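You operate a simulated robot arm through the tools that you are given. There is no shell and no other tool.

You run a simulated robot arm. Do the job below in one go: nothing can be reset, and whatever is moved stays where it is left.

Task
Change the film: card tube out to PACKED, the small turquoise roll in, latch it, roller arm ON.
Fine: swing the roller arm OFF and free the film latch before the tube comes out; leave the other roll. Set down upright: card tube.

Only the result counts: the job must be done as asked and must still hold three seconds after the hand-in. Knocking over, shifting, dropping, spilling or breaking anything else fails it.

Robot
A 5-joint arm with a two-finger parallel gripper, fixed in place. Base frame: the origin is at the foot of the arm, x ahead of it, y to its left, z up; the work surface is at about z = 0.6. Lengths are in cm, angles in rad, forces in N, time in s.
With the tool pointing down near the work surface it reaches from about 26 to 68 cm from the base axis. Its first joint turns from -1.152 to 1.152 rad. The tool tilts only in the upright plane through the base axis and itself; it spins freely about its own axis. Payload 2.9 kg.
Tool frame: the origin (TCP) lies between the finger pads and is the grasp point; the fingertips stand 3 cm ahead of it; z points along the fingers, y is the line along which they close. Largest opening 11 cm; finger width 2, thickness 1; the body of the gripper, 4.8 by 11.2 cm, starts 5.5 cm behind the TCP.
Orientation is told as [roll, pitch, yaw] about the base's x, y, z axes, in that order, counted from this pose: with the fingers straight down and closing along the base's y, the tool's x points along the base's -x, its y along +y and its z along -z.

Tools
- The arm moves only by the tool jog_arm. Its argument "series" is a list that holds one entry, the list of rows, each a list of 7 numbers: the shift along the base's x, y, z in cm, then the turn, a rotation vector about the base's x, y, z in rad, then the gripper command, from -1 (shut) to 1 (fully open), values between in proportion. In form: [[[x, y, z, ax, ay, az, hand], ...]]. A call has 1 to 20 rows; each row is the pose to reach, as a shift and turn from the pose commanded when the call began. A row lasts 0.2 s, in which the tool goes at most 5 cm and 0.15 rad; a call with a longer step from one row to the next is refused whole, and so is a gripper value outside its range. Where a pose cannot be reached the arm comes as near as it can. A force on the tool above 40 N (or 10 N above the force at the start of the call, whichever is more), or a blocked arm, ends the call early, and 0.2 s more pass. The fingers move at their own pace (about 10.8 cm/s each) and stop on an object; they squeeze with about 29 N. The grip force told is the motor's: it shows also when the fingers shut on nothing. Time passes only in rows, and 0.2 s behind the last, so rows that repeat a pose let the fingers close. It gives the time, the measured TCP pose, the force on the tool (base axes), the opening and the grip force at its end, in the units of the frame above (readings bear some noise), with the torque about the TCP (base axes, N m) and any sound that the robot's microphone picked up.
- Cameras (640 x 400 px; columns grow to the right, rows downward): "scene" is fixed at [4, -45.15, 61.03]; the picture's right is [0.77, -0.64, 0.00], its down [-0.33, -0.40, -0.85] and it looks along [0.55, 0.65, -0.52] (base axes); focal length 357 px, centre (320, 200). "wrist" rides on the gripper at [7.2, 1.7, -10.3] in the tool frame; the picture's right is [-0.23, 0.97, 0.00], its down [-0.76, -0.18, -0.62] and it looks along [-0.61, -0.14, 0.78] (tool axes); focal length 222 px, centre (320, 200). There is no depth. A picture from a camera that has moved, and an enlarged one, comes with that camera's place and axes in the base frame and with its lens.
- snapshot(camera): a new picture of that camera. No time passes.
- close_up(camera, box): a new picture of the part [left, top, right, bottom] of that camera's present view, enlarged. No time passes.
- close_job(): hands the job in; it is judged then, once.

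Nothing tells you positions but the pictures and the camera data. Unless the task says otherwise, let go and move clear before handing in.

The tools are called after "Request:" by a JSON object that holds its "op" and its "data". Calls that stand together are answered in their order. jog_arm: Moves the arm, as the interface text tells. Its arguments: {"type":"object","properties":{"series":{"type":"array","items":{"type":"array","items":{"type":"array","items":{"type":"number"}}}}},"required":["series"]} The other tools are called the same way: snapshot (camera) takes a picture; close_up (camera, box) takes an enlarged picture of a part of a camera's view; close_job () hands the job in.

At the start:

```text
time: 0.0
tcp_pos: [46.46, 0.67, 36.33]
ee_rot: [0.002, 0.001, -0.001]
contact_force: [0.4, -0.6, 0.5]
ft_torque: [-0.02, 0.04, 0.01]
gripper_width: 11.01
grip_force: 0.1
```

scene: 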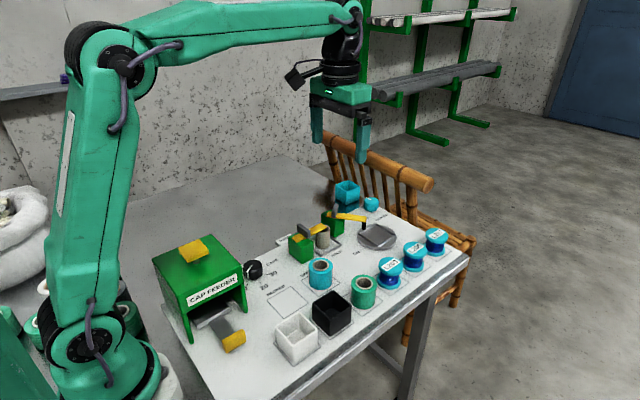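
wrist: 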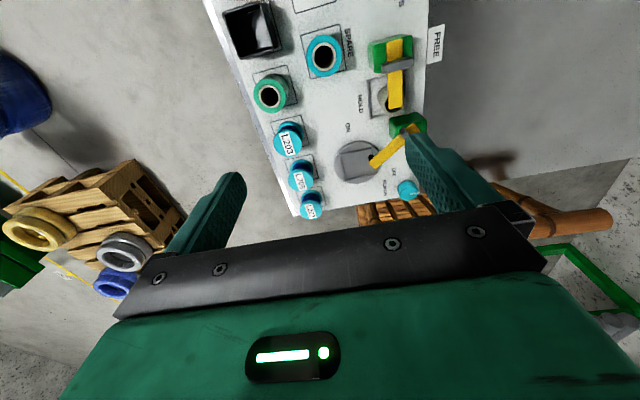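

I see a bench with a cap feeder, a film station with green posts and yellow levers, rolls and labelled lidded jars. I'll take enlarged views before moving.

Request:
{"op": "close_up", "data": {"camera": "scene", "box": [260, 170, 420, 270]}}

Request:
{"op": "close_up", "data": {"camera": "scene", "box": [220, 240, 380, 340]}}

Request:
{"op": "close_up", "data": {"camera": "scene", "box": [320, 210, 480, 310]}}

Request:
{"op": "close_up", "data": {"camera": "wrist", "box": [220, 0, 460, 150]}}

Request:
{"op": "close_up", "data": {"camera": "scene", "box": [140, 230, 300, 330]}}

```text
4.00 times, centred on (340, 220) of scene
camera zoom: at [4.0, -45.15, 61.03], right [0.77, -0.64, 0.0], down [-0.33, -0.4, -0.85], along [0.55, 0.65, -0.52], focal length 1427 px, centre (240, 120)
```

zoom: 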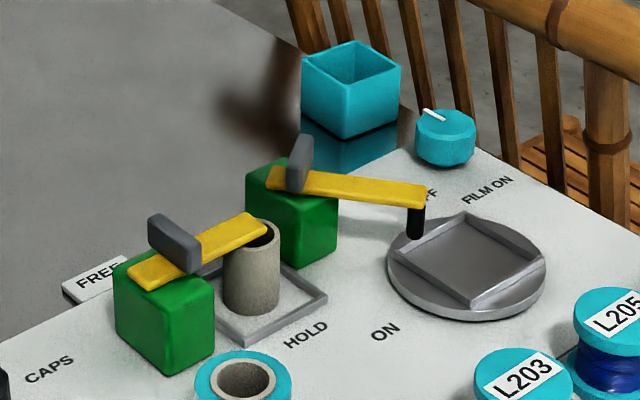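

```text
4.00 times, centred on (300, 290) of scene
camera zoom: at [4.0, -45.15, 61.03], right [0.77, -0.64, 0.0], down [-0.33, -0.4, -0.85], along [0.55, 0.65, -0.52], focal length 1427 px, centre (400, -160)
```

zoom: 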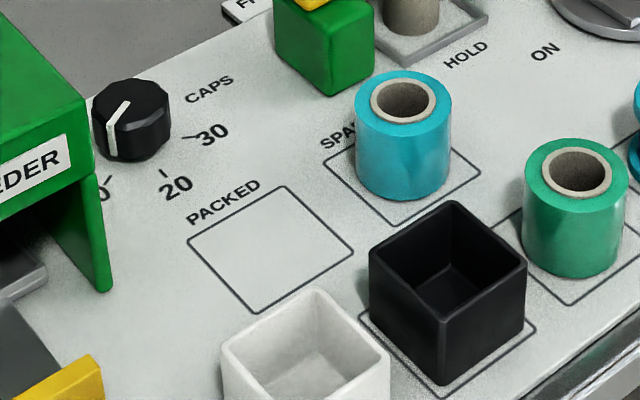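

```text
4.00 times, centred on (400, 260) of scene
camera zoom: at [4.0, -45.15, 61.03], right [0.77, -0.64, 0.0], down [-0.33, -0.4, -0.85], along [0.55, 0.65, -0.52], focal length 1427 px, centre (0, -40)
```

zoom: 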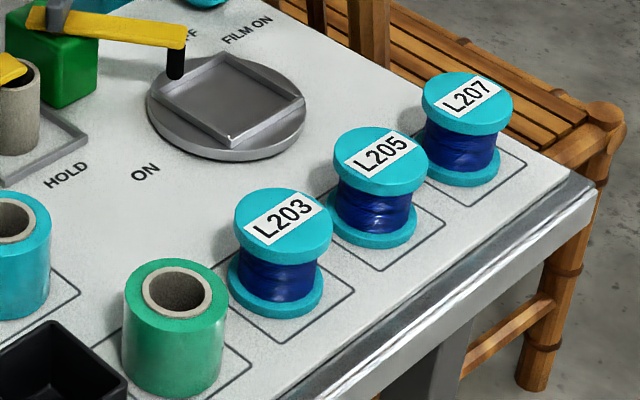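

```text
2.67 times, centred on (340, 75) of wrist
camera zoom: at [39.3, 2.43, 46.6], right [0.23, 0.97, 0.0], down [0.76, -0.18, 0.62], along [0.61, -0.14, -0.78], focal length 592 px, centre (267, 533)
```

zoom: 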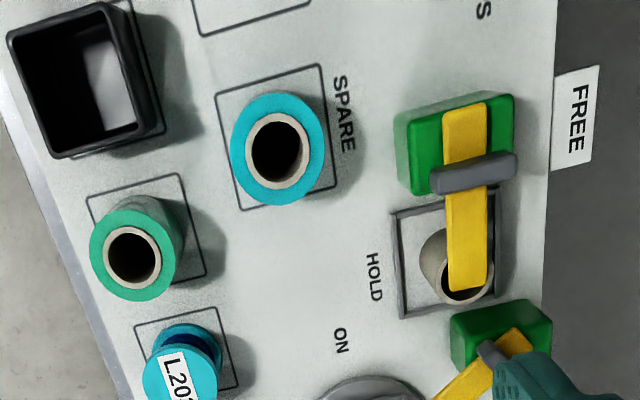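

```text
4.00 times, centred on (220, 280) of scene
camera zoom: at [4.0, -45.15, 61.03], right [0.77, -0.64, 0.0], down [-0.33, -0.4, -0.85], along [0.55, 0.65, -0.52], focal length 1427 px, centre (720, -120)
```

zoom: 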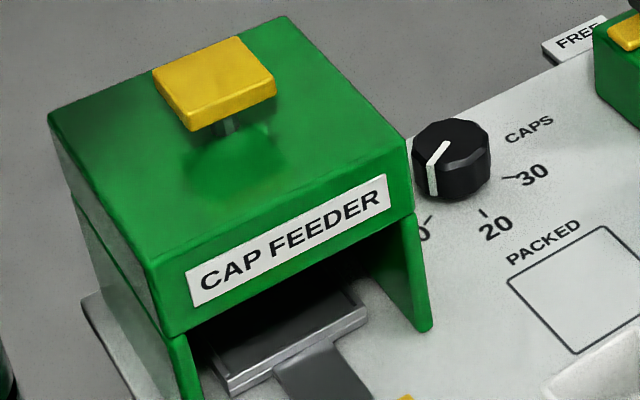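

The card tube sits at about (53.5, 12) under the yellow latch bar, whose block is near (46, 12). The roller arm pivots near (58, 14) and its tip is at the turntable edge, with the turquoise roll on SPARE. I'll shift the hand for a better wrist view of the station and its labels.

Request:
{"op": "jog_arm", "data": {"series": [[[2, 3, 0, 0, 0, 0, 1], [4, 6, 0, 0, 0, 0, 1], [6, 8, 0, 0, 0, 0, 1], [6, 8, 0, 0, 0, 0, 1]]]}}

Request:
{"op": "snapshot", "data": {"camera": "wrist"}}

Request:
{"op": "close_up", "data": {"camera": "wrist", "box": [200, 0, 440, 150]}}

Request:
{"op": "close_up", "data": {"camera": "scene", "box": [330, 180, 410, 230]}}

```text
time: 1.0
tcp_pos: [52.52, 8.8, 36.33]
ee_rot: [0.0, 0.001, -0.001]
contact_force: [0.1, 0.3, 0.3]
ft_torque: [0.01, -0.03, -0.03]
gripper_width: 11.01
grip_force: 0.0
```

```text
taken
camera wrist: at [45.37, 10.49, 46.73], right [0.23, 0.97, 0.0], down [0.76, -0.18, 0.62], along [0.61, -0.14, -0.78], focal length 222 px, centre (320, 200)
```

wrist: 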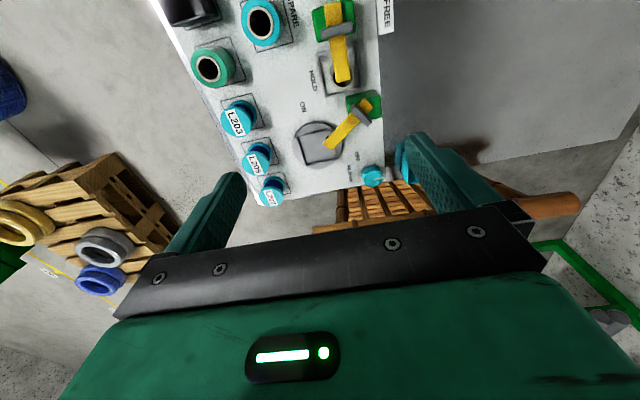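

```text
2.67 times, centred on (320, 75) of wrist
camera zoom: at [45.37, 10.49, 46.73], right [0.23, 0.97, 0.0], down [0.76, -0.18, 0.62], along [0.61, -0.14, -0.78], focal length 592 px, centre (320, 533)
```

zoom: 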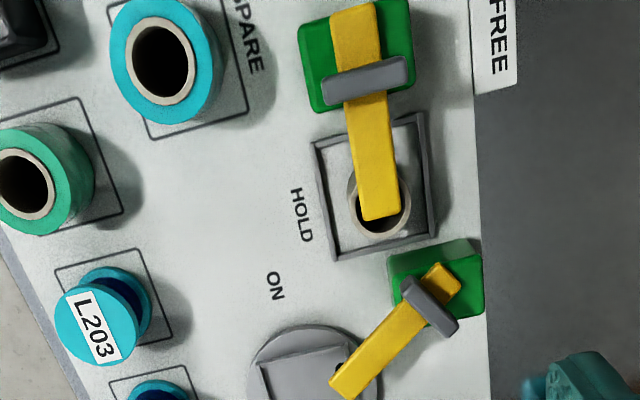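

```text
8.00 times, centred on (370, 205) of scene
camera zoom: at [4.0, -45.15, 61.03], right [0.77, -0.64, 0.0], down [-0.33, -0.4, -0.85], along [0.55, 0.65, -0.52], focal length 2855 px, centre (-80, 160)
```

zoom: 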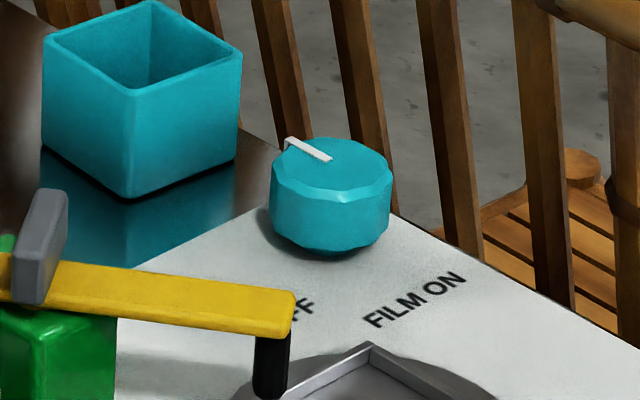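

Both levers are clear in this view: each has a grey rib across its yellow bar near the pivot. I'll zoom in on the labels near the turntable and the knob.

Request:
{"op": "close_up", "data": {"camera": "wrist", "box": [280, 90, 420, 200]}}

Request:
{"op": "close_up", "data": {"camera": "wrist", "box": [290, 0, 402, 70]}}

```text
3.64 times, centred on (350, 145) of wrist
camera zoom: at [45.37, 10.49, 46.73], right [0.23, 0.97, 0.0], down [0.76, -0.18, 0.62], along [0.61, -0.14, -0.78], focal length 808 px, centre (211, 400)
```

zoom: 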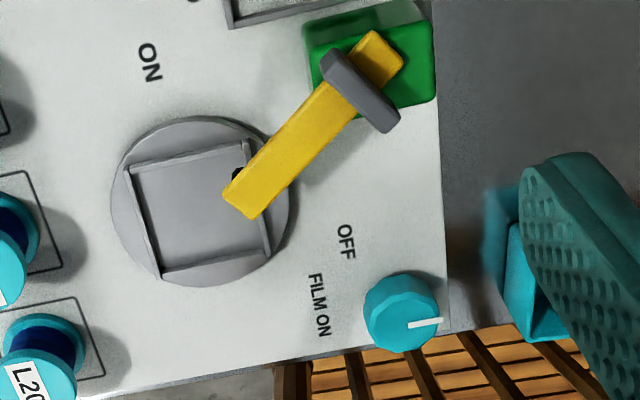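

```text
5.71 times, centred on (346, 35) of wrist
camera zoom: at [45.37, 10.49, 46.73], right [0.23, 0.97, 0.0], down [0.76, -0.18, 0.62], along [0.61, -0.14, -0.78], focal length 1269 px, centre (171, 1143)
```

zoom: 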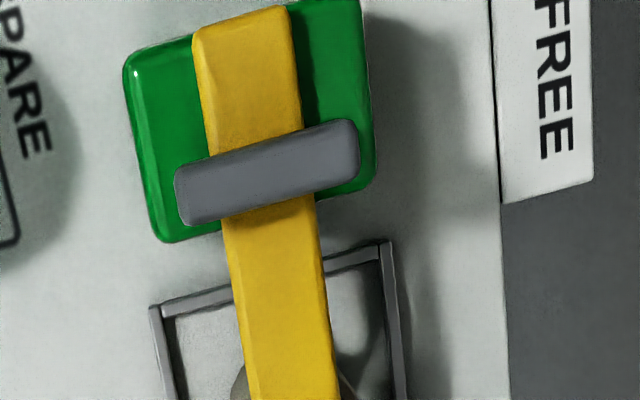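

The roller arm's pivot is near (58.2, 15.3), and the arm points at the turntable centre, which is ON. OFF should be a counter-clockwise swing. I'll shut the fingers and lower them beside the bar's clockwise side.

Request:
{"op": "jog_arm", "data": {"series": [[[1.6, -0.2, -4, 0, 0, 0, -1], [3.2, -0.4, -8, 0, 0, 0, -1], [4.8, -0.6, -12, 0, 0, 0, -1], [6.3, -0.9, -16, 0, 0, 0, -1], [6.3, -0.9, -20, 0, 0, 0, -1], [6.3, -0.9, -22, 0, 0, 0, -1]]]}}

Request:
{"op": "snapshot", "data": {"camera": "wrist"}}

Request:
{"op": "close_up", "data": {"camera": "scene", "box": [260, 150, 460, 275]}}

```text
time: 2.4
tcp_pos: [58.93, 7.91, 14.29]
ee_rot: [0.0, -0.001, 0.0]
contact_force: [0.0, -0.6, -0.1]
ft_torque: [-0.03, 0.0, -0.02]
gripper_width: 0.0
grip_force: 29.0
```

```text
taken
camera wrist: at [51.61, 9.51, 24.52], right [0.23, 0.97, 0.0], down [0.76, -0.18, 0.62], along [0.61, -0.14, -0.78], focal length 222 px, centre (320, 200)
```

wrist: 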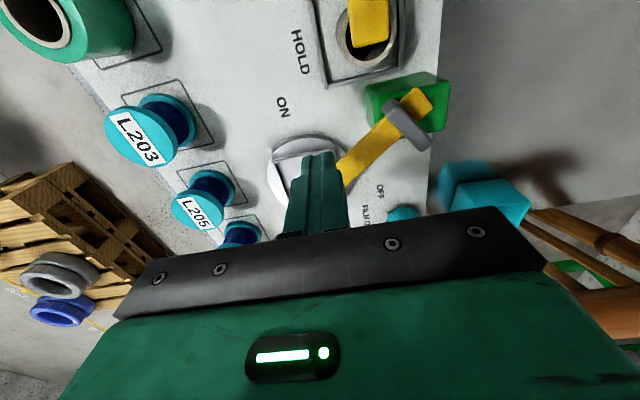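

```text
3.20 times, centred on (360, 212) of scene
camera zoom: at [4.0, -45.15, 61.03], right [0.77, -0.64, 0.0], down [-0.33, -0.4, -0.85], along [0.55, 0.65, -0.52], focal length 1142 px, centre (192, 160)
```

zoom: 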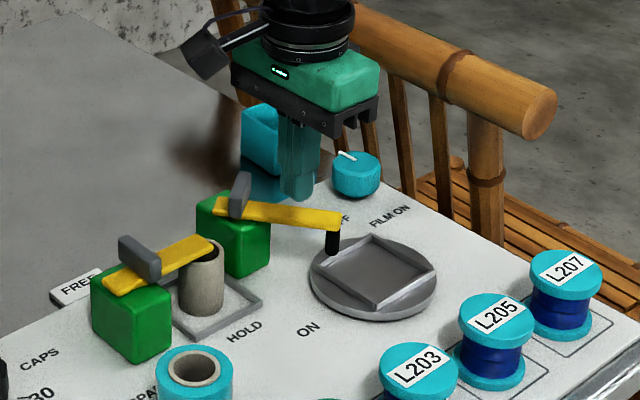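

The shut fingers are at (58.9, 7.9), clear of the bar on its ON side. I'll lower them to bar height and check.

Request:
{"op": "jog_arm", "data": {"series": [[[0, 0, -2, 0, 0, 0, -1], [0, 0, -4, 0, 0, 0, -1], [0, 0, -5.3, 0, 0, 0, -1]]]}}

Request:
{"op": "close_up", "data": {"camera": "wrist", "box": [240, 40, 480, 190]}}

Request:
{"op": "close_up", "data": {"camera": "scene", "box": [300, 170, 420, 245]}}

```text
time: 3.2
tcp_pos: [58.8, 7.88, 8.92]
ee_rot: [0.001, 0.0, 0.001]
contact_force: [-0.6, -0.3, -0.4]
ft_torque: [-0.04, -0.02, 0.01]
gripper_width: 0.0
grip_force: 28.9
```

```text
2.67 times, centred on (360, 115) of wrist
camera zoom: at [51.58, 9.53, 19.2], right [0.23, 0.97, 0.0], down [0.76, -0.18, 0.62], along [0.61, -0.14, -0.78], focal length 592 px, centre (213, 427)
```

zoom: 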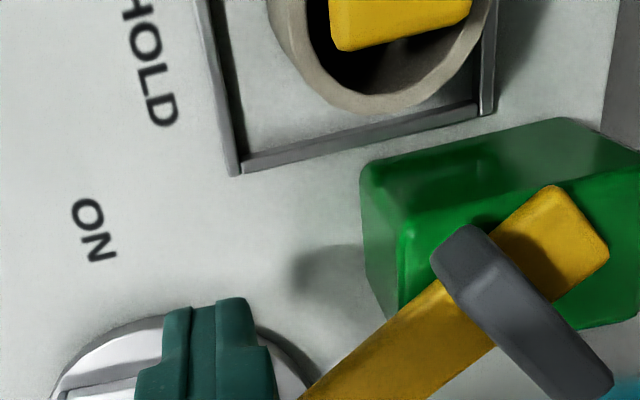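

```text
5.33 times, centred on (360, 208) of scene
camera zoom: at [4.0, -45.15, 61.03], right [0.77, -0.64, 0.0], down [-0.33, -0.4, -0.85], along [0.55, 0.65, -0.52], focal length 1903 px, centre (107, 160)
```

zoom: 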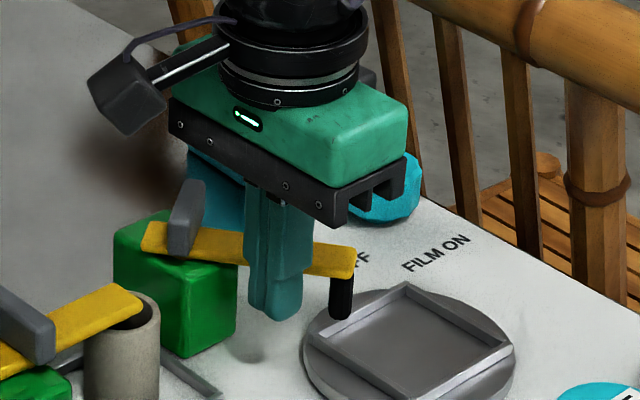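

The fingertips are beside the bar and overlap its height. I'll now push it along an arc about the pivot in small steps, watching force and sound.

Request:
{"op": "jog_arm", "data": {"series": [[[0.7, 0.7, 0, 0, 0, 0, -1], [1.37, 1.4, 0, 0, 0, 0, -1], [2.0, 1.75, 0, 0, 0, 0, -1], [2.69, 2.06, 0, 0, 0, 0, -1], [3.15, 2.4, 0, 0, 0, 0, -1], [3.59, 2.71, 0, 0, 0, 0, -1]]]}}

Request:
{"op": "close_up", "data": {"camera": "scene", "box": [300, 170, 420, 245]}}

Request:
{"op": "snapshot", "data": {"camera": "wrist"}}

```text
time: 4.6
tcp_pos: [62.41, 10.43, 8.96]
ee_rot: [0.001, -0.001, 0.0]
contact_force: [-0.3, -0.4, 1.0]
ft_torque: [0.02, 0.0, -0.01]
gripper_width: 0.02
grip_force: 28.8
```

```text
5.33 times, centred on (360, 208) of scene
camera zoom: at [4.0, -45.15, 61.03], right [0.77, -0.64, 0.0], down [-0.33, -0.4, -0.85], along [0.55, 0.65, -0.52], focal length 1903 px, centre (107, 160)
```

zoom: 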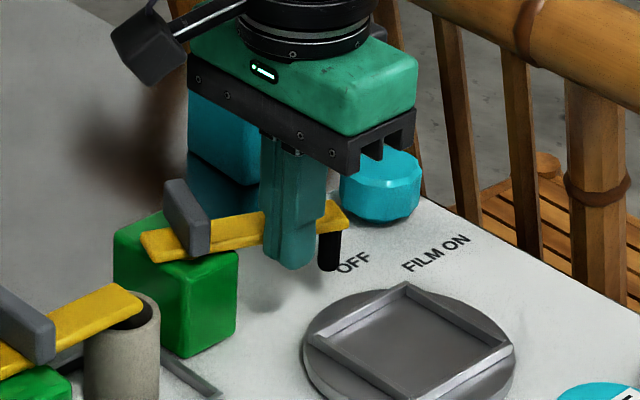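

```text
taken
camera wrist: at [55.16, 12.18, 19.25], right [0.23, 0.97, 0.0], down [0.76, -0.18, 0.62], along [0.61, -0.14, -0.78], focal length 222 px, centre (320, 200)
```

wrist: 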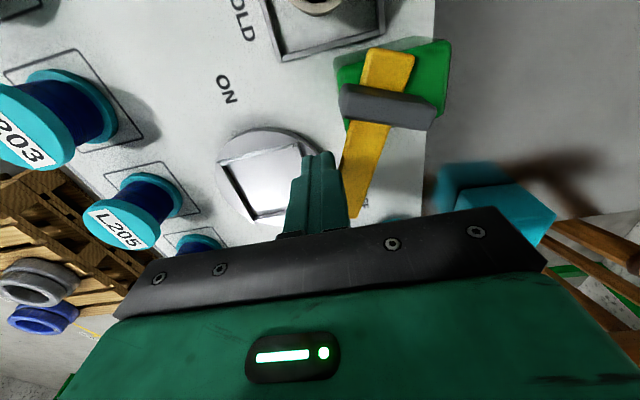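

The roller arm is swinging freely toward OFF. I'll keep following the arc until I feel a stop.

Request:
{"op": "jog_arm", "data": {"series": [[[0.4, 0.4, 0, 0, 0, 0, -1], [0.77, 0.8, 0, 0, 0, 0, -1], [1.1, 1.25, 0, 0, 0, 0, -1], [1.4, 1.71, 0, 0, 0, 0, -1], [1.63, 2.2, 0, 0, 0, 0, -1], [1.85, 2.72, 0, 0, 0, 0, -1]]]}}

Request:
{"op": "close_up", "data": {"camera": "scene", "box": [300, 170, 420, 245]}}

Request:
{"op": "snapshot", "data": {"camera": "wrist"}}

```text
time: 6.0
tcp_pos: [64.12, 12.95, 8.87]
ee_rot: [-0.002, 0.006, -0.004]
contact_force: [-15.7, -25.0, 8.0]
ft_torque: [-0.49, 0.45, 0.36]
gripper_width: 0.01
grip_force: 29.4
```

```text
5.33 times, centred on (360, 208) of scene
camera zoom: at [3.98, -45.16, 61.03], right [0.77, -0.64, 0.0], down [-0.33, -0.4, -0.85], along [0.55, 0.65, -0.52], focal length 1903 px, centre (107, 160)
```

zoom: 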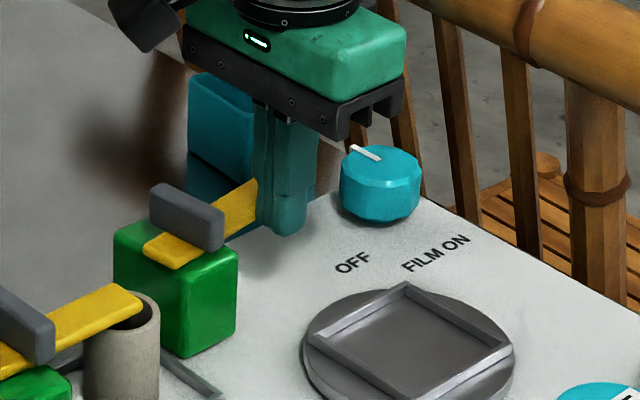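

```text
taken
camera wrist: at [57.06, 14.66, 19.31], right [0.23, 0.97, 0.0], down [0.76, -0.18, 0.62], along [0.6, -0.14, -0.79], focal length 222 px, centre (320, 200)
```

wrist: 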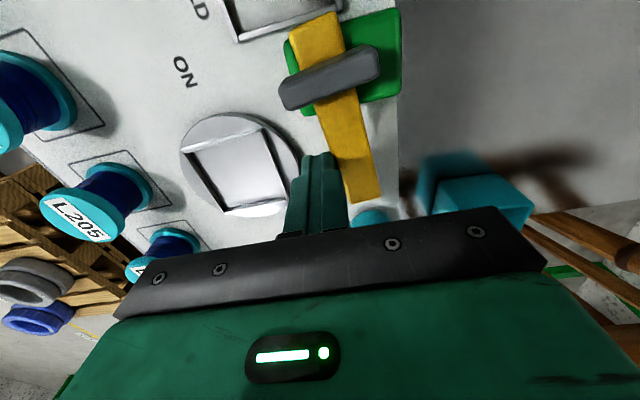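

The force built to about 30 N, so the arm seems to be at its OFF stop. I'll back off, lift, and look at where it rests.

Request:
{"op": "jog_arm", "data": {"series": [[[-0.5, -1, 0, 0, 0, 0, -1], [-1, -2, 0, 0, 0, 0, -1], [-1, -2, 4, 0, 0, 0, -1], [-3, -2, 8.5, 0, 0, 0, -1], [-7, -2, 11, 0, 0, 0, -1], [-11, -2, 13, 0, 0, 0, -1], [-15, -2, 14, 0, 0, 0, -1]]]}}

Request:
{"op": "close_up", "data": {"camera": "scene", "box": [280, 170, 440, 270]}}

Request:
{"op": "snapshot", "data": {"camera": "wrist"}}

```text
time: 7.6
tcp_pos: [49.38, 11.38, 22.88]
ee_rot: [-0.001, 0.0, 0.001]
contact_force: [0.8, -0.5, 0.2]
ft_torque: [-0.01, 0.0, -0.01]
gripper_width: 0.0
grip_force: 29.0
```

```text
4.00 times, centred on (360, 220) of scene
camera zoom: at [4.0, -45.15, 61.03], right [0.77, -0.64, 0.0], down [-0.33, -0.4, -0.85], along [0.55, 0.65, -0.52], focal length 1427 px, centre (160, 120)
```

zoom: 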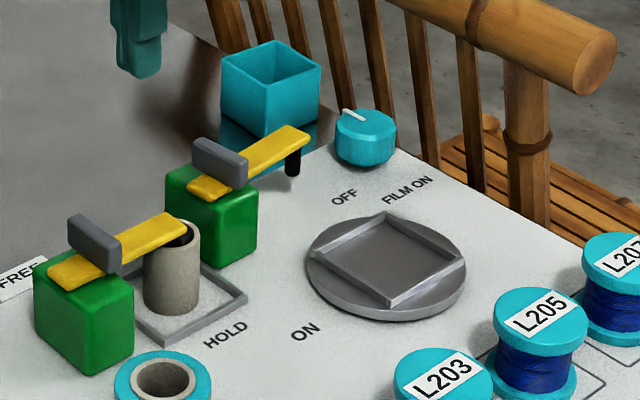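

```text
taken
camera wrist: at [42.19, 13.03, 33.2], right [0.23, 0.97, 0.0], down [0.76, -0.18, 0.62], along [0.61, -0.14, -0.78], focal length 222 px, centre (320, 200)
```

wrist: 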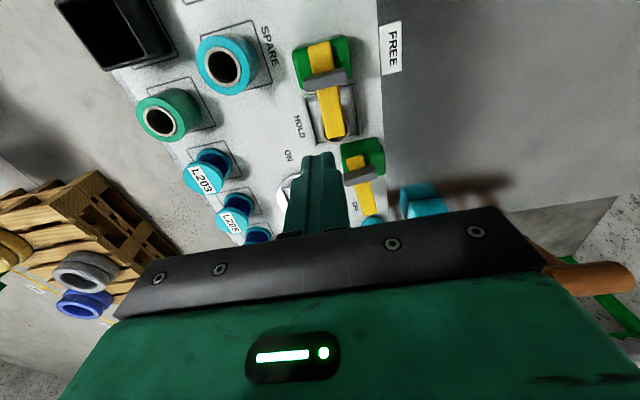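

The roller arm rests at OFF. Next is the latch: its bar runs from about (45.8, 12.4) along +x over the tube. I'll zoom in to fix the heights of the bar, rib and tube before choosing where to push.

Request:
{"op": "close_up", "data": {"camera": "scene", "box": [280, 210, 344, 250]}}

Request:
{"op": "close_up", "data": {"camera": "wrist", "box": [280, 20, 376, 80]}}

Request:
{"op": "close_up", "data": {"camera": "scene", "box": [280, 240, 376, 300]}}

Request:
{"op": "close_up", "data": {"camera": "wrist", "box": [290, 80, 402, 150]}}

```text
10.00 times, centred on (312, 230) of scene
camera zoom: at [4.0, -45.15, 61.03], right [0.77, -0.64, 0.0], down [-0.33, -0.4, -0.85], along [0.55, 0.65, -0.52], focal length 3569 px, centre (400, -100)
```

zoom: 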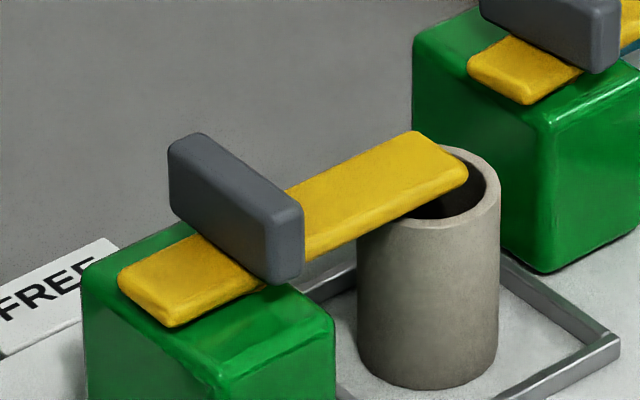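

```text
6.67 times, centred on (328, 50) of wrist
camera zoom: at [42.19, 13.03, 33.2], right [0.23, 0.97, 0.0], down [0.76, -0.18, 0.62], along [0.61, -0.14, -0.78], focal length 1481 px, centre (267, 1200)
```

zoom: 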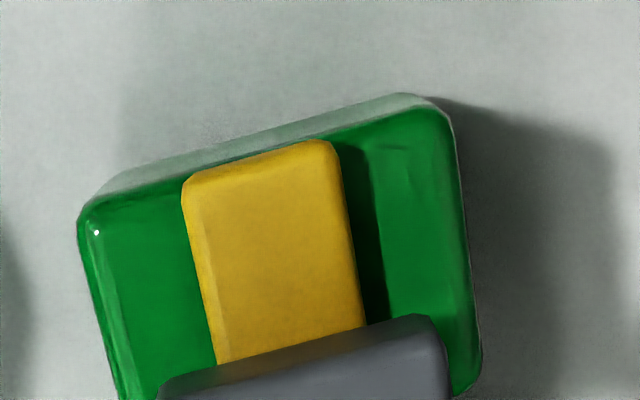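

```text
6.67 times, centred on (328, 270) of scene
camera zoom: at [4.0, -45.15, 61.03], right [0.77, -0.64, 0.0], down [-0.33, -0.4, -0.85], along [0.55, 0.65, -0.52], focal length 2379 px, centre (267, -267)
```

zoom: 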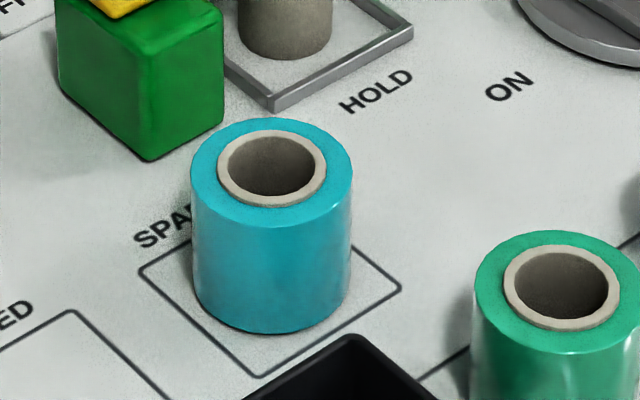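

```text
5.71 times, centred on (346, 115) of wrist
camera zoom: at [42.19, 13.03, 33.2], right [0.23, 0.97, 0.0], down [0.76, -0.18, 0.62], along [0.61, -0.14, -0.78], focal length 1269 px, centre (171, 686)
```

zoom: 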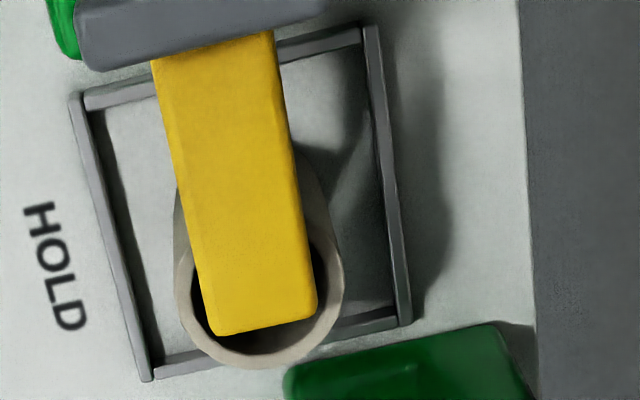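

The latch bar spans z of about 6.7–7.4 and the tube top is near z 6.0. The grey rib rises to about z 9.6 at (46.7, 12.6), just ahead of the pivot near (45.85, 12.6). Pushing the rib's near half with the fingertips above bar height keeps clear of the tube, so I'll lower behind it.

Request:
{"op": "jog_arm", "data": {"series": [[[-2.6, -0.1, -3, 0, 0, 0, -1], [-5.1, -0.2, -6, 0, 0, 0, -1], [-5.1, -0.2, -9, 0, 0, 0, -1], [-5.1, -0.2, -11, 0, 0, 0, -1], [-5.1, -0.2, -12.0, 0, 0, 0, -1]]]}}

Request:
{"op": "close_up", "data": {"camera": "scene", "box": [260, 190, 356, 250]}}

Request:
{"op": "snapshot", "data": {"camera": "wrist"}}

```text
time: 8.8
tcp_pos: [44.0, 11.23, 10.94]
ee_rot: [-0.001, 0.0, -0.001]
contact_force: [-0.4, 0.1, 0.5]
ft_torque: [0.03, 0.0, 0.01]
gripper_width: 0.0
grip_force: 29.1
```

```text
6.67 times, centred on (308, 220) of scene
camera zoom: at [4.0, -45.15, 61.03], right [0.77, -0.64, 0.0], down [-0.33, -0.4, -0.85], along [0.55, 0.65, -0.52], focal length 2379 px, centre (400, 67)
```

zoom: 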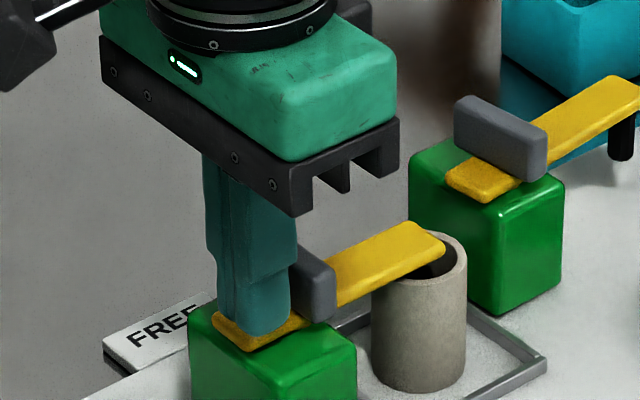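

```text
taken
camera wrist: at [36.79, 12.94, 21.23], right [0.23, 0.97, 0.0], down [0.76, -0.18, 0.62], along [0.61, -0.14, -0.78], focal length 222 px, centre (320, 200)
```

wrist: 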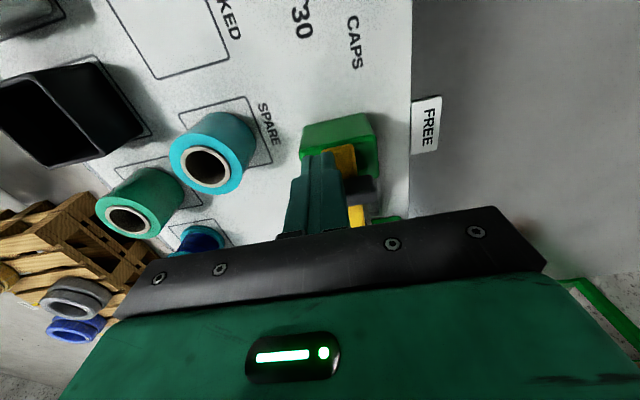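

The fingertips are right behind the rib's near half and above the bar. I'll push it round about the pivot while turning the tool with it.

Request:
{"op": "jog_arm", "data": {"series": [[[0.5, 0, 0, 0, 0, 0, -1], [1.0, 0, 0, 0, 0, 0, -1], [1.13, -0.05, 0, 0, 0, 0.08, -1], [1.25, -0.09, 0, 0, 0, 0.15, -1], [1.38, -0.12, 0, 0, 0, 0.23, -1], [1.51, -0.15, 0, 0, 0, 0.3, -1], [1.64, -0.16, 0, 0, 0, 0.38, -1], [1.77, -0.17, 0, 0, 0, 0.45, -1], [2.03, -0.14, 0, 0, 0, 0.6, -1]]]}}

Request:
{"op": "close_up", "data": {"camera": "scene", "box": [260, 190, 356, 250]}}

Request:
{"op": "snapshot", "data": {"camera": "wrist"}}

```text
time: 10.8
tcp_pos: [46.08, 10.77, 10.9]
ee_rot: [-0.001, 0.001, 0.6]
contact_force: [-9.7, -28.6, 5.6]
ft_torque: [-0.44, 0.11, -0.01]
gripper_width: 0.01
grip_force: 28.9
```

```text
6.67 times, centred on (308, 220) of scene
camera zoom: at [3.99, -45.16, 61.03], right [0.77, -0.64, 0.0], down [-0.33, -0.4, -0.85], along [0.55, 0.65, -0.52], focal length 2379 px, centre (400, 67)
```

zoom: 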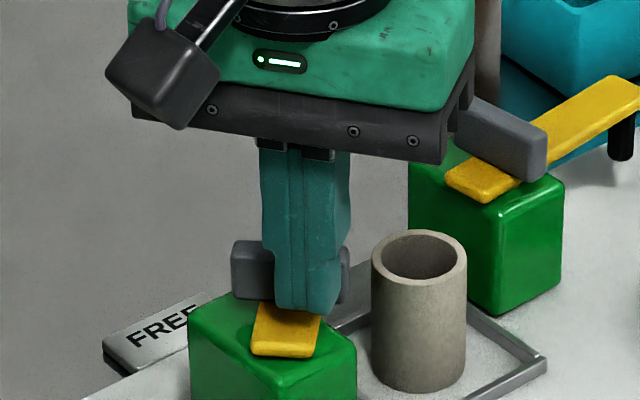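

```text
taken
camera wrist: at [39.23, 8.06, 21.32], right [-0.36, 0.93, 0.0], down [0.73, 0.28, 0.62], along [0.58, 0.22, -0.78], focal length 222 px, centre (320, 200)
```

wrist: 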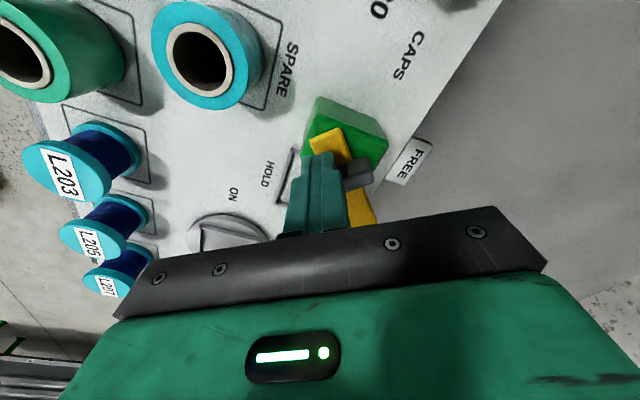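

The latch bar has swung clear of the tube, and about 30 N built up, so it is probably at its FREE stop. I'll back away, lift, and check its resting angle.

Request:
{"op": "jog_arm", "data": {"series": [[[-0.3, -0.8, 0, 0, 0, 0, -1], [-0.6, -1.8, 0.3, 0, 0, 0, -1], [-0.6, -2.5, 4, 0, 0, 0, -1], [-0.6, -3, 8, 0, 0, -0.15, -1], [-0.6, -3, 12, 0, 0, -0.3, -1], [-0.6, -3, 16, 0, 0, -0.45, -1], [-0.6, -3, 20, 0, 0, -0.6, -1]]]}}

Request:
{"op": "close_up", "data": {"camera": "scene", "box": [260, 190, 356, 250]}}

Request:
{"op": "snapshot", "data": {"camera": "wrist"}}

Request:
{"op": "close_up", "data": {"camera": "wrist", "box": [280, 0, 440, 100]}}

```text
time: 12.4
tcp_pos: [45.35, 7.91, 31.04]
ee_rot: [0.0, -0.001, -0.003]
contact_force: [0.4, -0.5, -0.5]
ft_torque: [0.01, 0.01, 0.01]
gripper_width: 0.0
grip_force: 29.2
```

```text
6.67 times, centred on (308, 220) of scene
camera zoom: at [4.0, -45.15, 61.03], right [0.77, -0.64, 0.0], down [-0.33, -0.4, -0.85], along [0.55, 0.65, -0.52], focal length 2379 px, centre (400, 67)
```

zoom: 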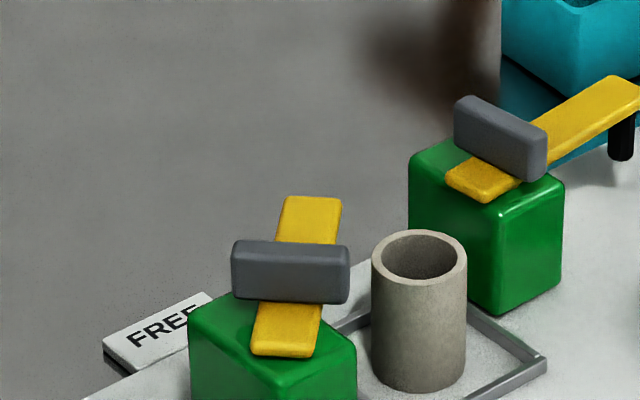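

```text
taken
camera wrist: at [38.2, 9.64, 41.36], right [0.23, 0.97, 0.0], down [0.76, -0.18, 0.62], along [0.61, -0.14, -0.78], focal length 222 px, centre (320, 200)
```

wrist: 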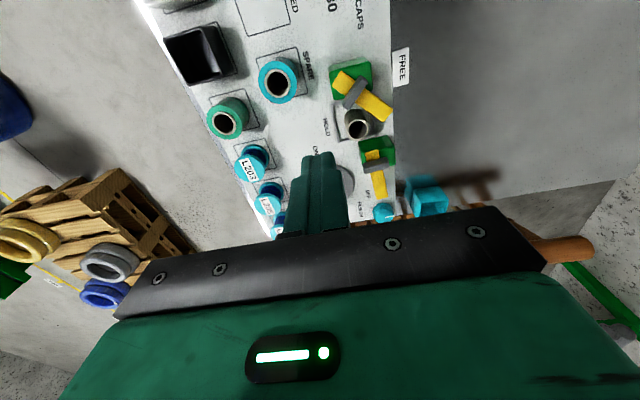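

```text
4.00 times, centred on (360, 50) of wrist
camera zoom: at [38.2, 9.64, 41.36], right [0.23, 0.97, 0.0], down [0.76, -0.18, 0.62], along [0.61, -0.14, -0.78], focal length 888 px, centre (160, 800)
```

zoom: 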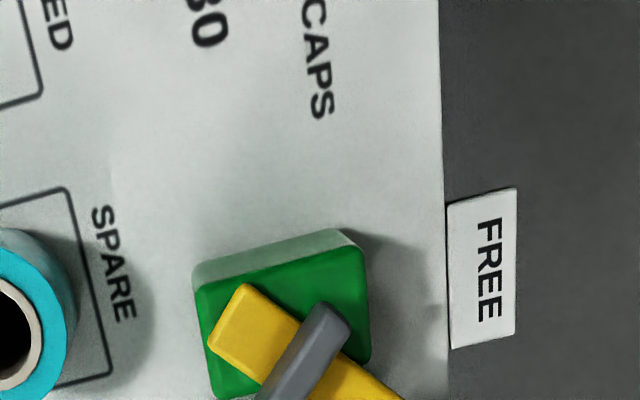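

The latch bar is at roughly 45–50°, clear of the tube. To be sure that is its real stop, I'll move to the outer end of the bar, away from the tube, and nudge it further toward FREE.

Request:
{"op": "jog_arm", "data": {"series": [[[2.0, 2.1, -3, 0, 0, 0, -1], [4.0, 4.3, -6, 0, 0, 0, -1], [6.0, 6.4, -9, 0, 0, 0, -1], [8.1, 8.6, -12, 0, 0, 0, -1], [8.1, 8.6, -15, 0, 0, 0, -1], [8.1, 8.6, -18, 0, 0, 0, -1]]]}}

Request:
{"op": "close_up", "data": {"camera": "scene", "box": [260, 170, 372, 240]}}

Request:
{"op": "close_up", "data": {"camera": "wrist", "box": [240, 0, 440, 125]}}

```text
time: 13.8
tcp_pos: [53.7, 16.69, 13.04]
ee_rot: [0.0, -0.001, -0.001]
contact_force: [0.5, -0.2, 0.1]
ft_torque: [0.0, 0.0, 0.02]
gripper_width: 0.01
grip_force: 29.2
```

```text
5.71 times, centred on (316, 205) of scene
camera zoom: at [4.0, -45.15, 61.03], right [0.77, -0.64, 0.0], down [-0.33, -0.4, -0.85], along [0.55, 0.65, -0.52], focal length 2039 px, centre (343, 171)
```

zoom: 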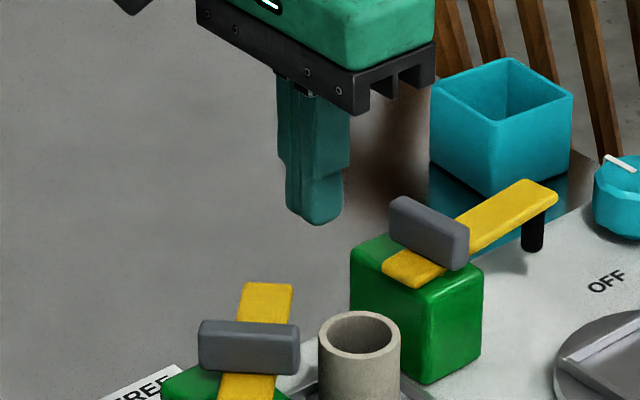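

```text
3.20 times, centred on (340, 62) of wrist
camera zoom: at [46.47, 18.32, 23.37], right [0.23, 0.97, 0.0], down [0.76, -0.18, 0.62], along [0.61, -0.14, -0.78], focal length 711 px, centre (256, 640)
```

zoom: 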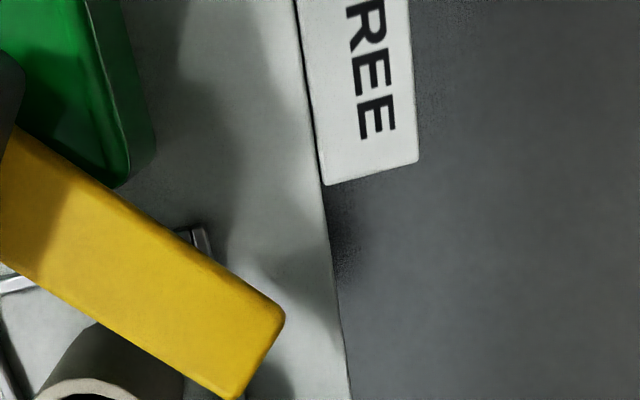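

The bar is near 44°. I'll lower beside its outer corner, clear of the tube, and nudge gently to see whether it moves.

Request:
{"op": "jog_arm", "data": {"series": [[[0, 0, -1.8, 0, 0, 0, -1], [0, 0, -3.6, 0, 0, 0, -1], [-0.4, 0.35, -3.6, 0, 0, 0, -1], [-0.7, 0.65, -3.6, 0, 0, 0, -1], [-0.9, 0.85, -3.6, 0, 0, 0, -1], [-1.1, 1.0, -3.6, 0, 0, 0, -1]]]}}

Request:
{"op": "close_up", "data": {"camera": "scene", "box": [260, 190, 356, 250]}}

```text
time: 15.2
tcp_pos: [52.66, 17.61, 9.61]
ee_rot: [0.001, -0.001, 0.0]
contact_force: [6.1, 4.6, -3.3]
ft_torque: [0.16, -0.17, -0.03]
gripper_width: 0.0
grip_force: 29.0
```

```text
6.67 times, centred on (308, 220) of scene
camera zoom: at [4.0, -45.15, 61.03], right [0.77, -0.64, 0.0], down [-0.33, -0.4, -0.85], along [0.55, 0.65, -0.52], focal length 2379 px, centre (400, 67)
```

zoom: 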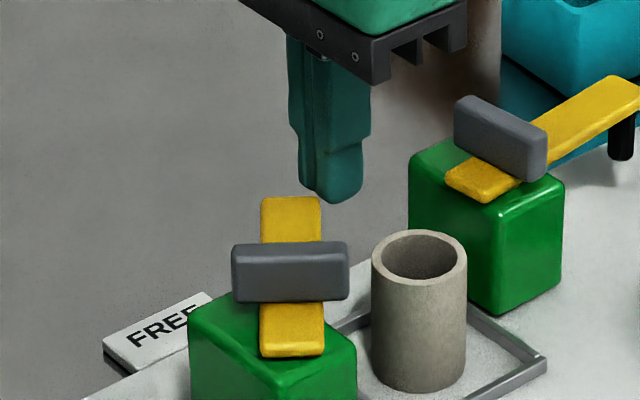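

The nudge moved the bar slightly further, so it wasn't at its stop, and my finger has slipped past the bar's tip. I'll lift, turn the tool in line with the bar and come down beside its side, a bit closer to the pivot.

Request:
{"op": "jog_arm", "data": {"series": [[[1.0, -0.5, 0, 0, 0, 0, -1], [1.0, -0.5, 3, 0, 0, 0, -1], [0.6, -0.8, 3, 0, 0, 0.15, -1], [0.2, -1.1, 3, 0, 0, 0.3, -1], [-0.2, -1.4, 3, 0, 0, 0.45, -1], [-0.5, -1.65, 3, 0, 0, 0.6, -1], [-0.7, -1.82, 3, 0, 0, 0.75, -1], [-0.7, -1.82, 2, 0, 0, 0.8, -1]]]}}

Request:
{"op": "close_up", "data": {"camera": "scene", "box": [260, 190, 356, 250]}}

Request:
{"op": "close_up", "data": {"camera": "wrist", "box": [200, 50, 440, 200]}}

```text
time: 17.0
tcp_pos: [52.06, 15.81, 11.42]
ee_rot: [0.001, 0.001, 0.802]
contact_force: [0.5, 0.1, 0.5]
ft_torque: [-0.02, -0.04, -0.01]
gripper_width: 0.0
grip_force: 28.4
```

```text
6.67 times, centred on (308, 220) of scene
camera zoom: at [4.0, -45.15, 61.03], right [0.77, -0.64, 0.0], down [-0.33, -0.4, -0.85], along [0.55, 0.65, -0.52], focal length 2379 px, centre (400, 67)
```

zoom: 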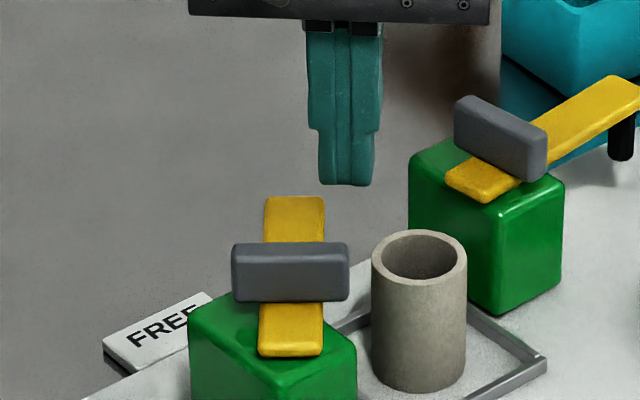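

```text
2.67 times, centred on (320, 125) of wrist
camera zoom: at [45.69, 11.67, 21.73], right [-0.54, 0.84, 0.0], down [0.66, 0.42, 0.62], along [0.52, 0.34, -0.78], focal length 592 px, centre (320, 400)
```

zoom: 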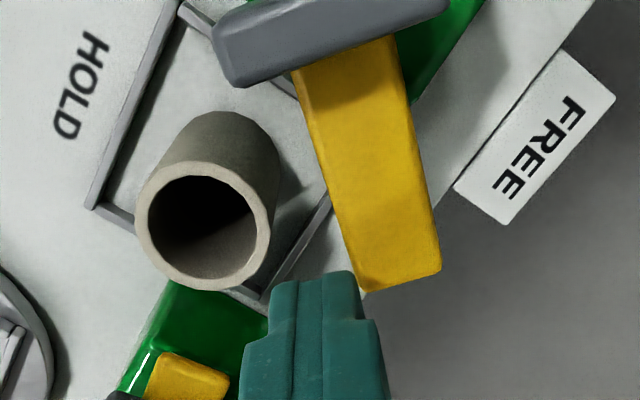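

The bar is at about 50°, and the fingers stand beside it with the tube clear on the other side. I'll lower to bar height and push it along the arc toward FREE.

Request:
{"op": "jog_arm", "data": {"series": [[[0, 0, -1, 0, 0, 0, -1], [0, 0, -1.85, 0, 0, 0, -1], [-0.18, 0.24, -1.85, 0, 0, 0.05, -1], [-0.36, 0.47, -1.85, 0, 0, 0.08, -1], [-0.52, 0.7, -1.85, 0, 0, 0.12, -1], [-0.68, 0.94, -1.85, 0, 0, 0.16, -1], [-0.87, 1.17, -1.85, 0, 0, 0.2, -1], [-1.05, 1.39, -1.85, 0, 0, 0.25, -1]]]}}

Request:
{"op": "close_up", "data": {"camera": "scene", "box": [260, 190, 356, 250]}}

Request:
{"op": "close_up", "data": {"camera": "wrist", "box": [200, 50, 440, 200]}}

```text
time: 17.7
tcp_pos: [51.94, 15.84, 10.17]
ee_rot: [-0.001, -0.004, 0.816]
contact_force: [-2.3, -1.9, 4.8]
ft_torque: [-0.05, 0.15, 0.03]
gripper_width: 0.0
grip_force: 29.0
stopped in row 3: the force on the tool passed its limit at 43 N (the readings are from after the stop); the commanded pose is now the measured one
```

```text
6.67 times, centred on (308, 220) of scene
camera zoom: at [3.99, -45.15, 61.03], right [0.77, -0.64, 0.0], down [-0.33, -0.4, -0.85], along [0.55, 0.65, -0.52], focal length 2379 px, centre (400, 67)
```

zoom: 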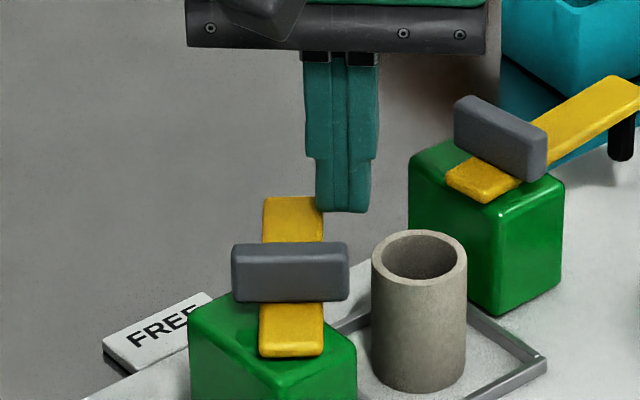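

```text
2.67 times, centred on (320, 125) of wrist
camera zoom: at [45.62, 11.7, 20.39], right [-0.55, 0.83, 0.0], down [0.65, 0.43, 0.63], along [0.52, 0.35, -0.78], focal length 592 px, centre (320, 400)
```

zoom: 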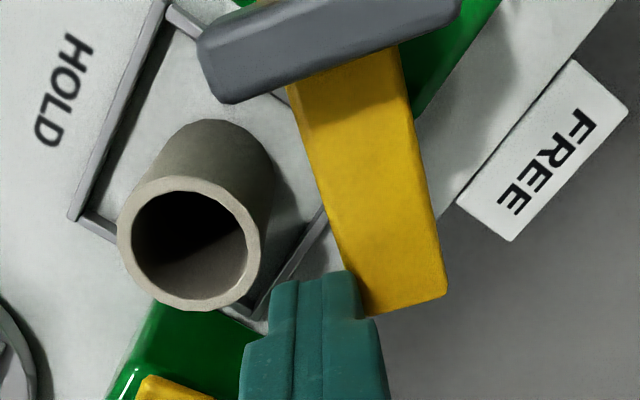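

The fingertip came down on the bar's edge, so the bar is a little closer than I took it to be. I'll lift, shift outward along and away from the bar, and lower again.

Request:
{"op": "jog_arm", "data": {"series": [[[0, 0, 0.6, 0, 0, 0, -1], [0, 0, 1.3, 0, 0, 0, -1], [0.35, 0.03, 1.3, 0, 0, 0, -1], [0.7, 0.06, 1.3, 0, 0, 0, -1], [0.7, 0.06, 0.6, 0, 0, 0, -1], [0.7, 0.06, 0, 0, 0, 0, -1], [0.7, 0.06, -0.6, 0, 0, 0, -1]]]}}

Request:
{"op": "close_up", "data": {"camera": "scene", "box": [260, 190, 356, 250]}}

Request:
{"op": "close_up", "data": {"camera": "wrist", "box": [200, 50, 440, 200]}}

```text
time: 19.3
tcp_pos: [52.67, 15.88, 9.48]
ee_rot: [-0.001, -0.003, 0.815]
contact_force: [0.2, 0.7, -0.3]
ft_torque: [-0.02, 0.02, 0.01]
gripper_width: 0.0
grip_force: 28.7
```

```text
6.67 times, centred on (308, 220) of scene
camera zoom: at [4.0, -45.15, 61.03], right [0.77, -0.64, 0.0], down [-0.33, -0.4, -0.85], along [0.55, 0.65, -0.52], focal length 2379 px, centre (400, 67)
```

zoom: 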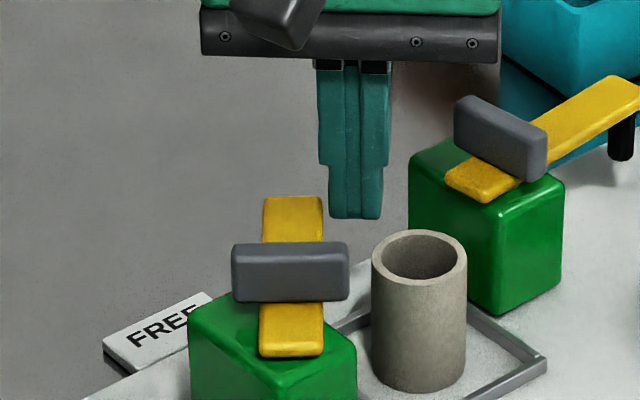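

```text
2.67 times, centred on (320, 125) of wrist
camera zoom: at [46.3, 11.77, 19.73], right [-0.55, 0.83, 0.0], down [0.65, 0.43, 0.63], along [0.52, 0.35, -0.78], focal length 592 px, centre (320, 400)
```

zoom: 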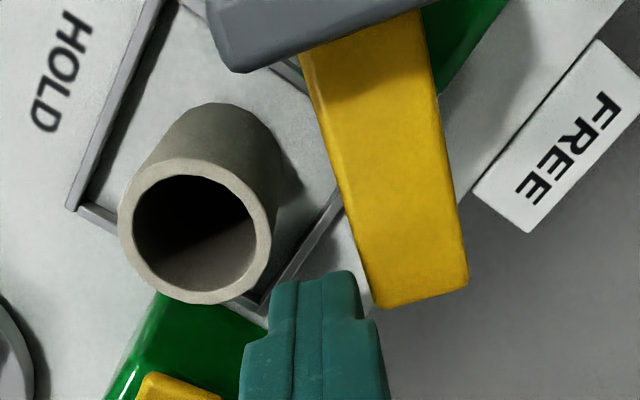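

The fingers are now down beside the bar's outer end with no contact. I'll push it along the arc.

Request:
{"op": "jog_arm", "data": {"series": [[[-0.3, 0.15, -0.6, 0, 0, 0.03, -1], [-0.57, 0.29, -0.6, 0, 0, 0.05, -1], [-0.8, 0.47, -0.6, 0, 0, 0.1, -1], [-1.06, 0.64, -0.6, 0, 0, 0.14, -1], [-1.34, 0.75, -0.6, 0, 0, 0.18, -1], [-1.61, 0.85, -0.6, 0, 0, 0.23, -1]]]}}

Request:
{"op": "close_up", "data": {"camera": "scene", "box": [260, 190, 356, 250]}}

Request:
{"op": "close_up", "data": {"camera": "wrist", "box": [200, 50, 440, 200]}}

```text
time: 20.7
tcp_pos: [51.03, 16.72, 8.83]
ee_rot: [-0.001, -0.005, 1.046]
contact_force: [0.5, 0.2, -0.3]
ft_torque: [0.03, -0.03, -0.01]
gripper_width: 0.0
grip_force: 28.8
```

```text
6.67 times, centred on (308, 220) of scene
camera zoom: at [4.0, -45.15, 61.03], right [0.77, -0.64, 0.0], down [-0.33, -0.4, -0.85], along [0.55, 0.65, -0.52], focal length 2379 px, centre (400, 67)
```

zoom: 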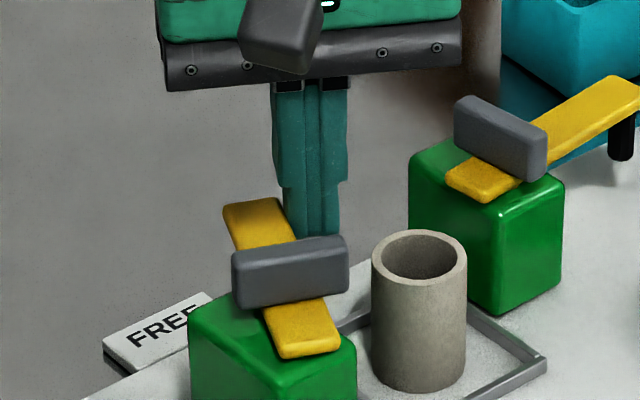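

```text
2.67 times, centred on (320, 125) of wrist
camera zoom: at [45.8, 11.3, 19.13], right [-0.73, 0.68, 0.0], down [0.53, 0.57, 0.63], along [0.43, 0.46, -0.78], focal length 592 px, centre (320, 400)
```

zoom: 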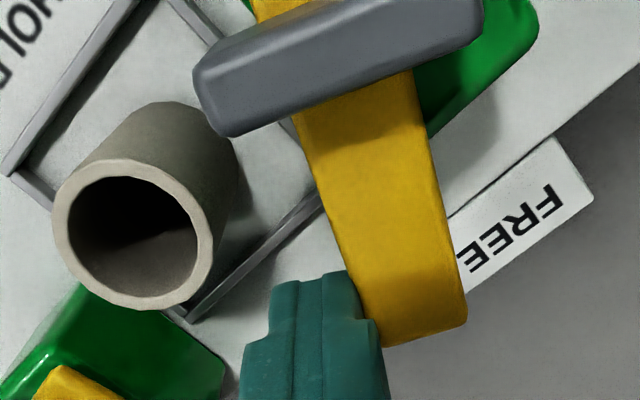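

The bar keeps swinging freely, now at roughly 63° with no stop felt. I'll continue toward the FREE mark.

Request:
{"op": "jog_arm", "data": {"series": [[[-0.25, 0.12, 0, 0, 0, 0.05, -1], [-0.51, 0.24, 0, 0, 0, 0.09, -1], [-0.75, 0.39, 0, 0, 0, 0.13, -1], [-0.98, 0.53, 0, 0, 0, 0.18, -1], [-1.2, 0.7, 0, 0, 0, 0.22, -1], [-1.45, 0.86, 0, 0, 0, 0.27, -1]]]}}

Request:
{"op": "close_up", "data": {"camera": "scene", "box": [260, 190, 356, 250]}}

Request:
{"op": "close_up", "data": {"camera": "wrist", "box": [200, 50, 440, 200]}}

```text
time: 22.1
tcp_pos: [49.52, 17.54, 8.8]
ee_rot: [-0.003, -0.004, 1.316]
contact_force: [-0.8, 0.0, -0.3]
ft_torque: [0.02, 0.0, -0.02]
gripper_width: 0.0
grip_force: 28.5
```

```text
6.67 times, centred on (308, 220) of scene
camera zoom: at [4.0, -45.15, 61.03], right [0.77, -0.64, 0.0], down [-0.33, -0.4, -0.85], along [0.55, 0.65, -0.52], focal length 2379 px, centre (400, 67)
```

zoom: 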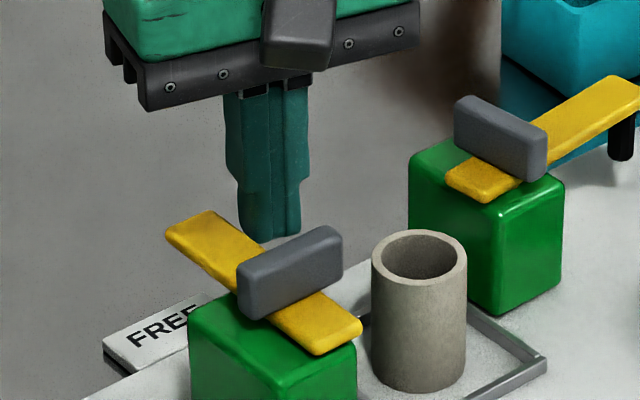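

```text
2.67 times, centred on (320, 125) of wrist
camera zoom: at [46.01, 11.0, 19.17], right [-0.89, 0.47, 0.0], down [0.36, 0.69, 0.63], along [0.29, 0.55, -0.78], focal length 592 px, centre (320, 400)
```

zoom: 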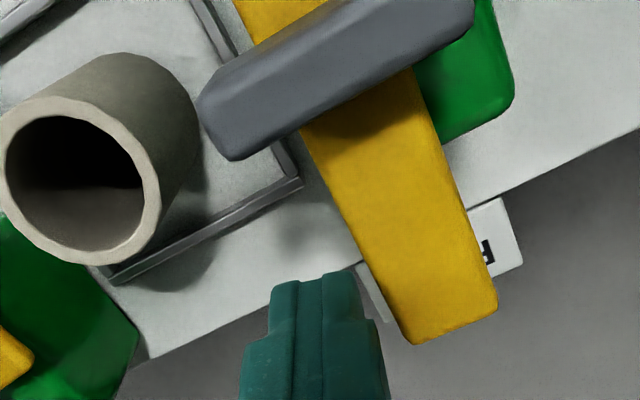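

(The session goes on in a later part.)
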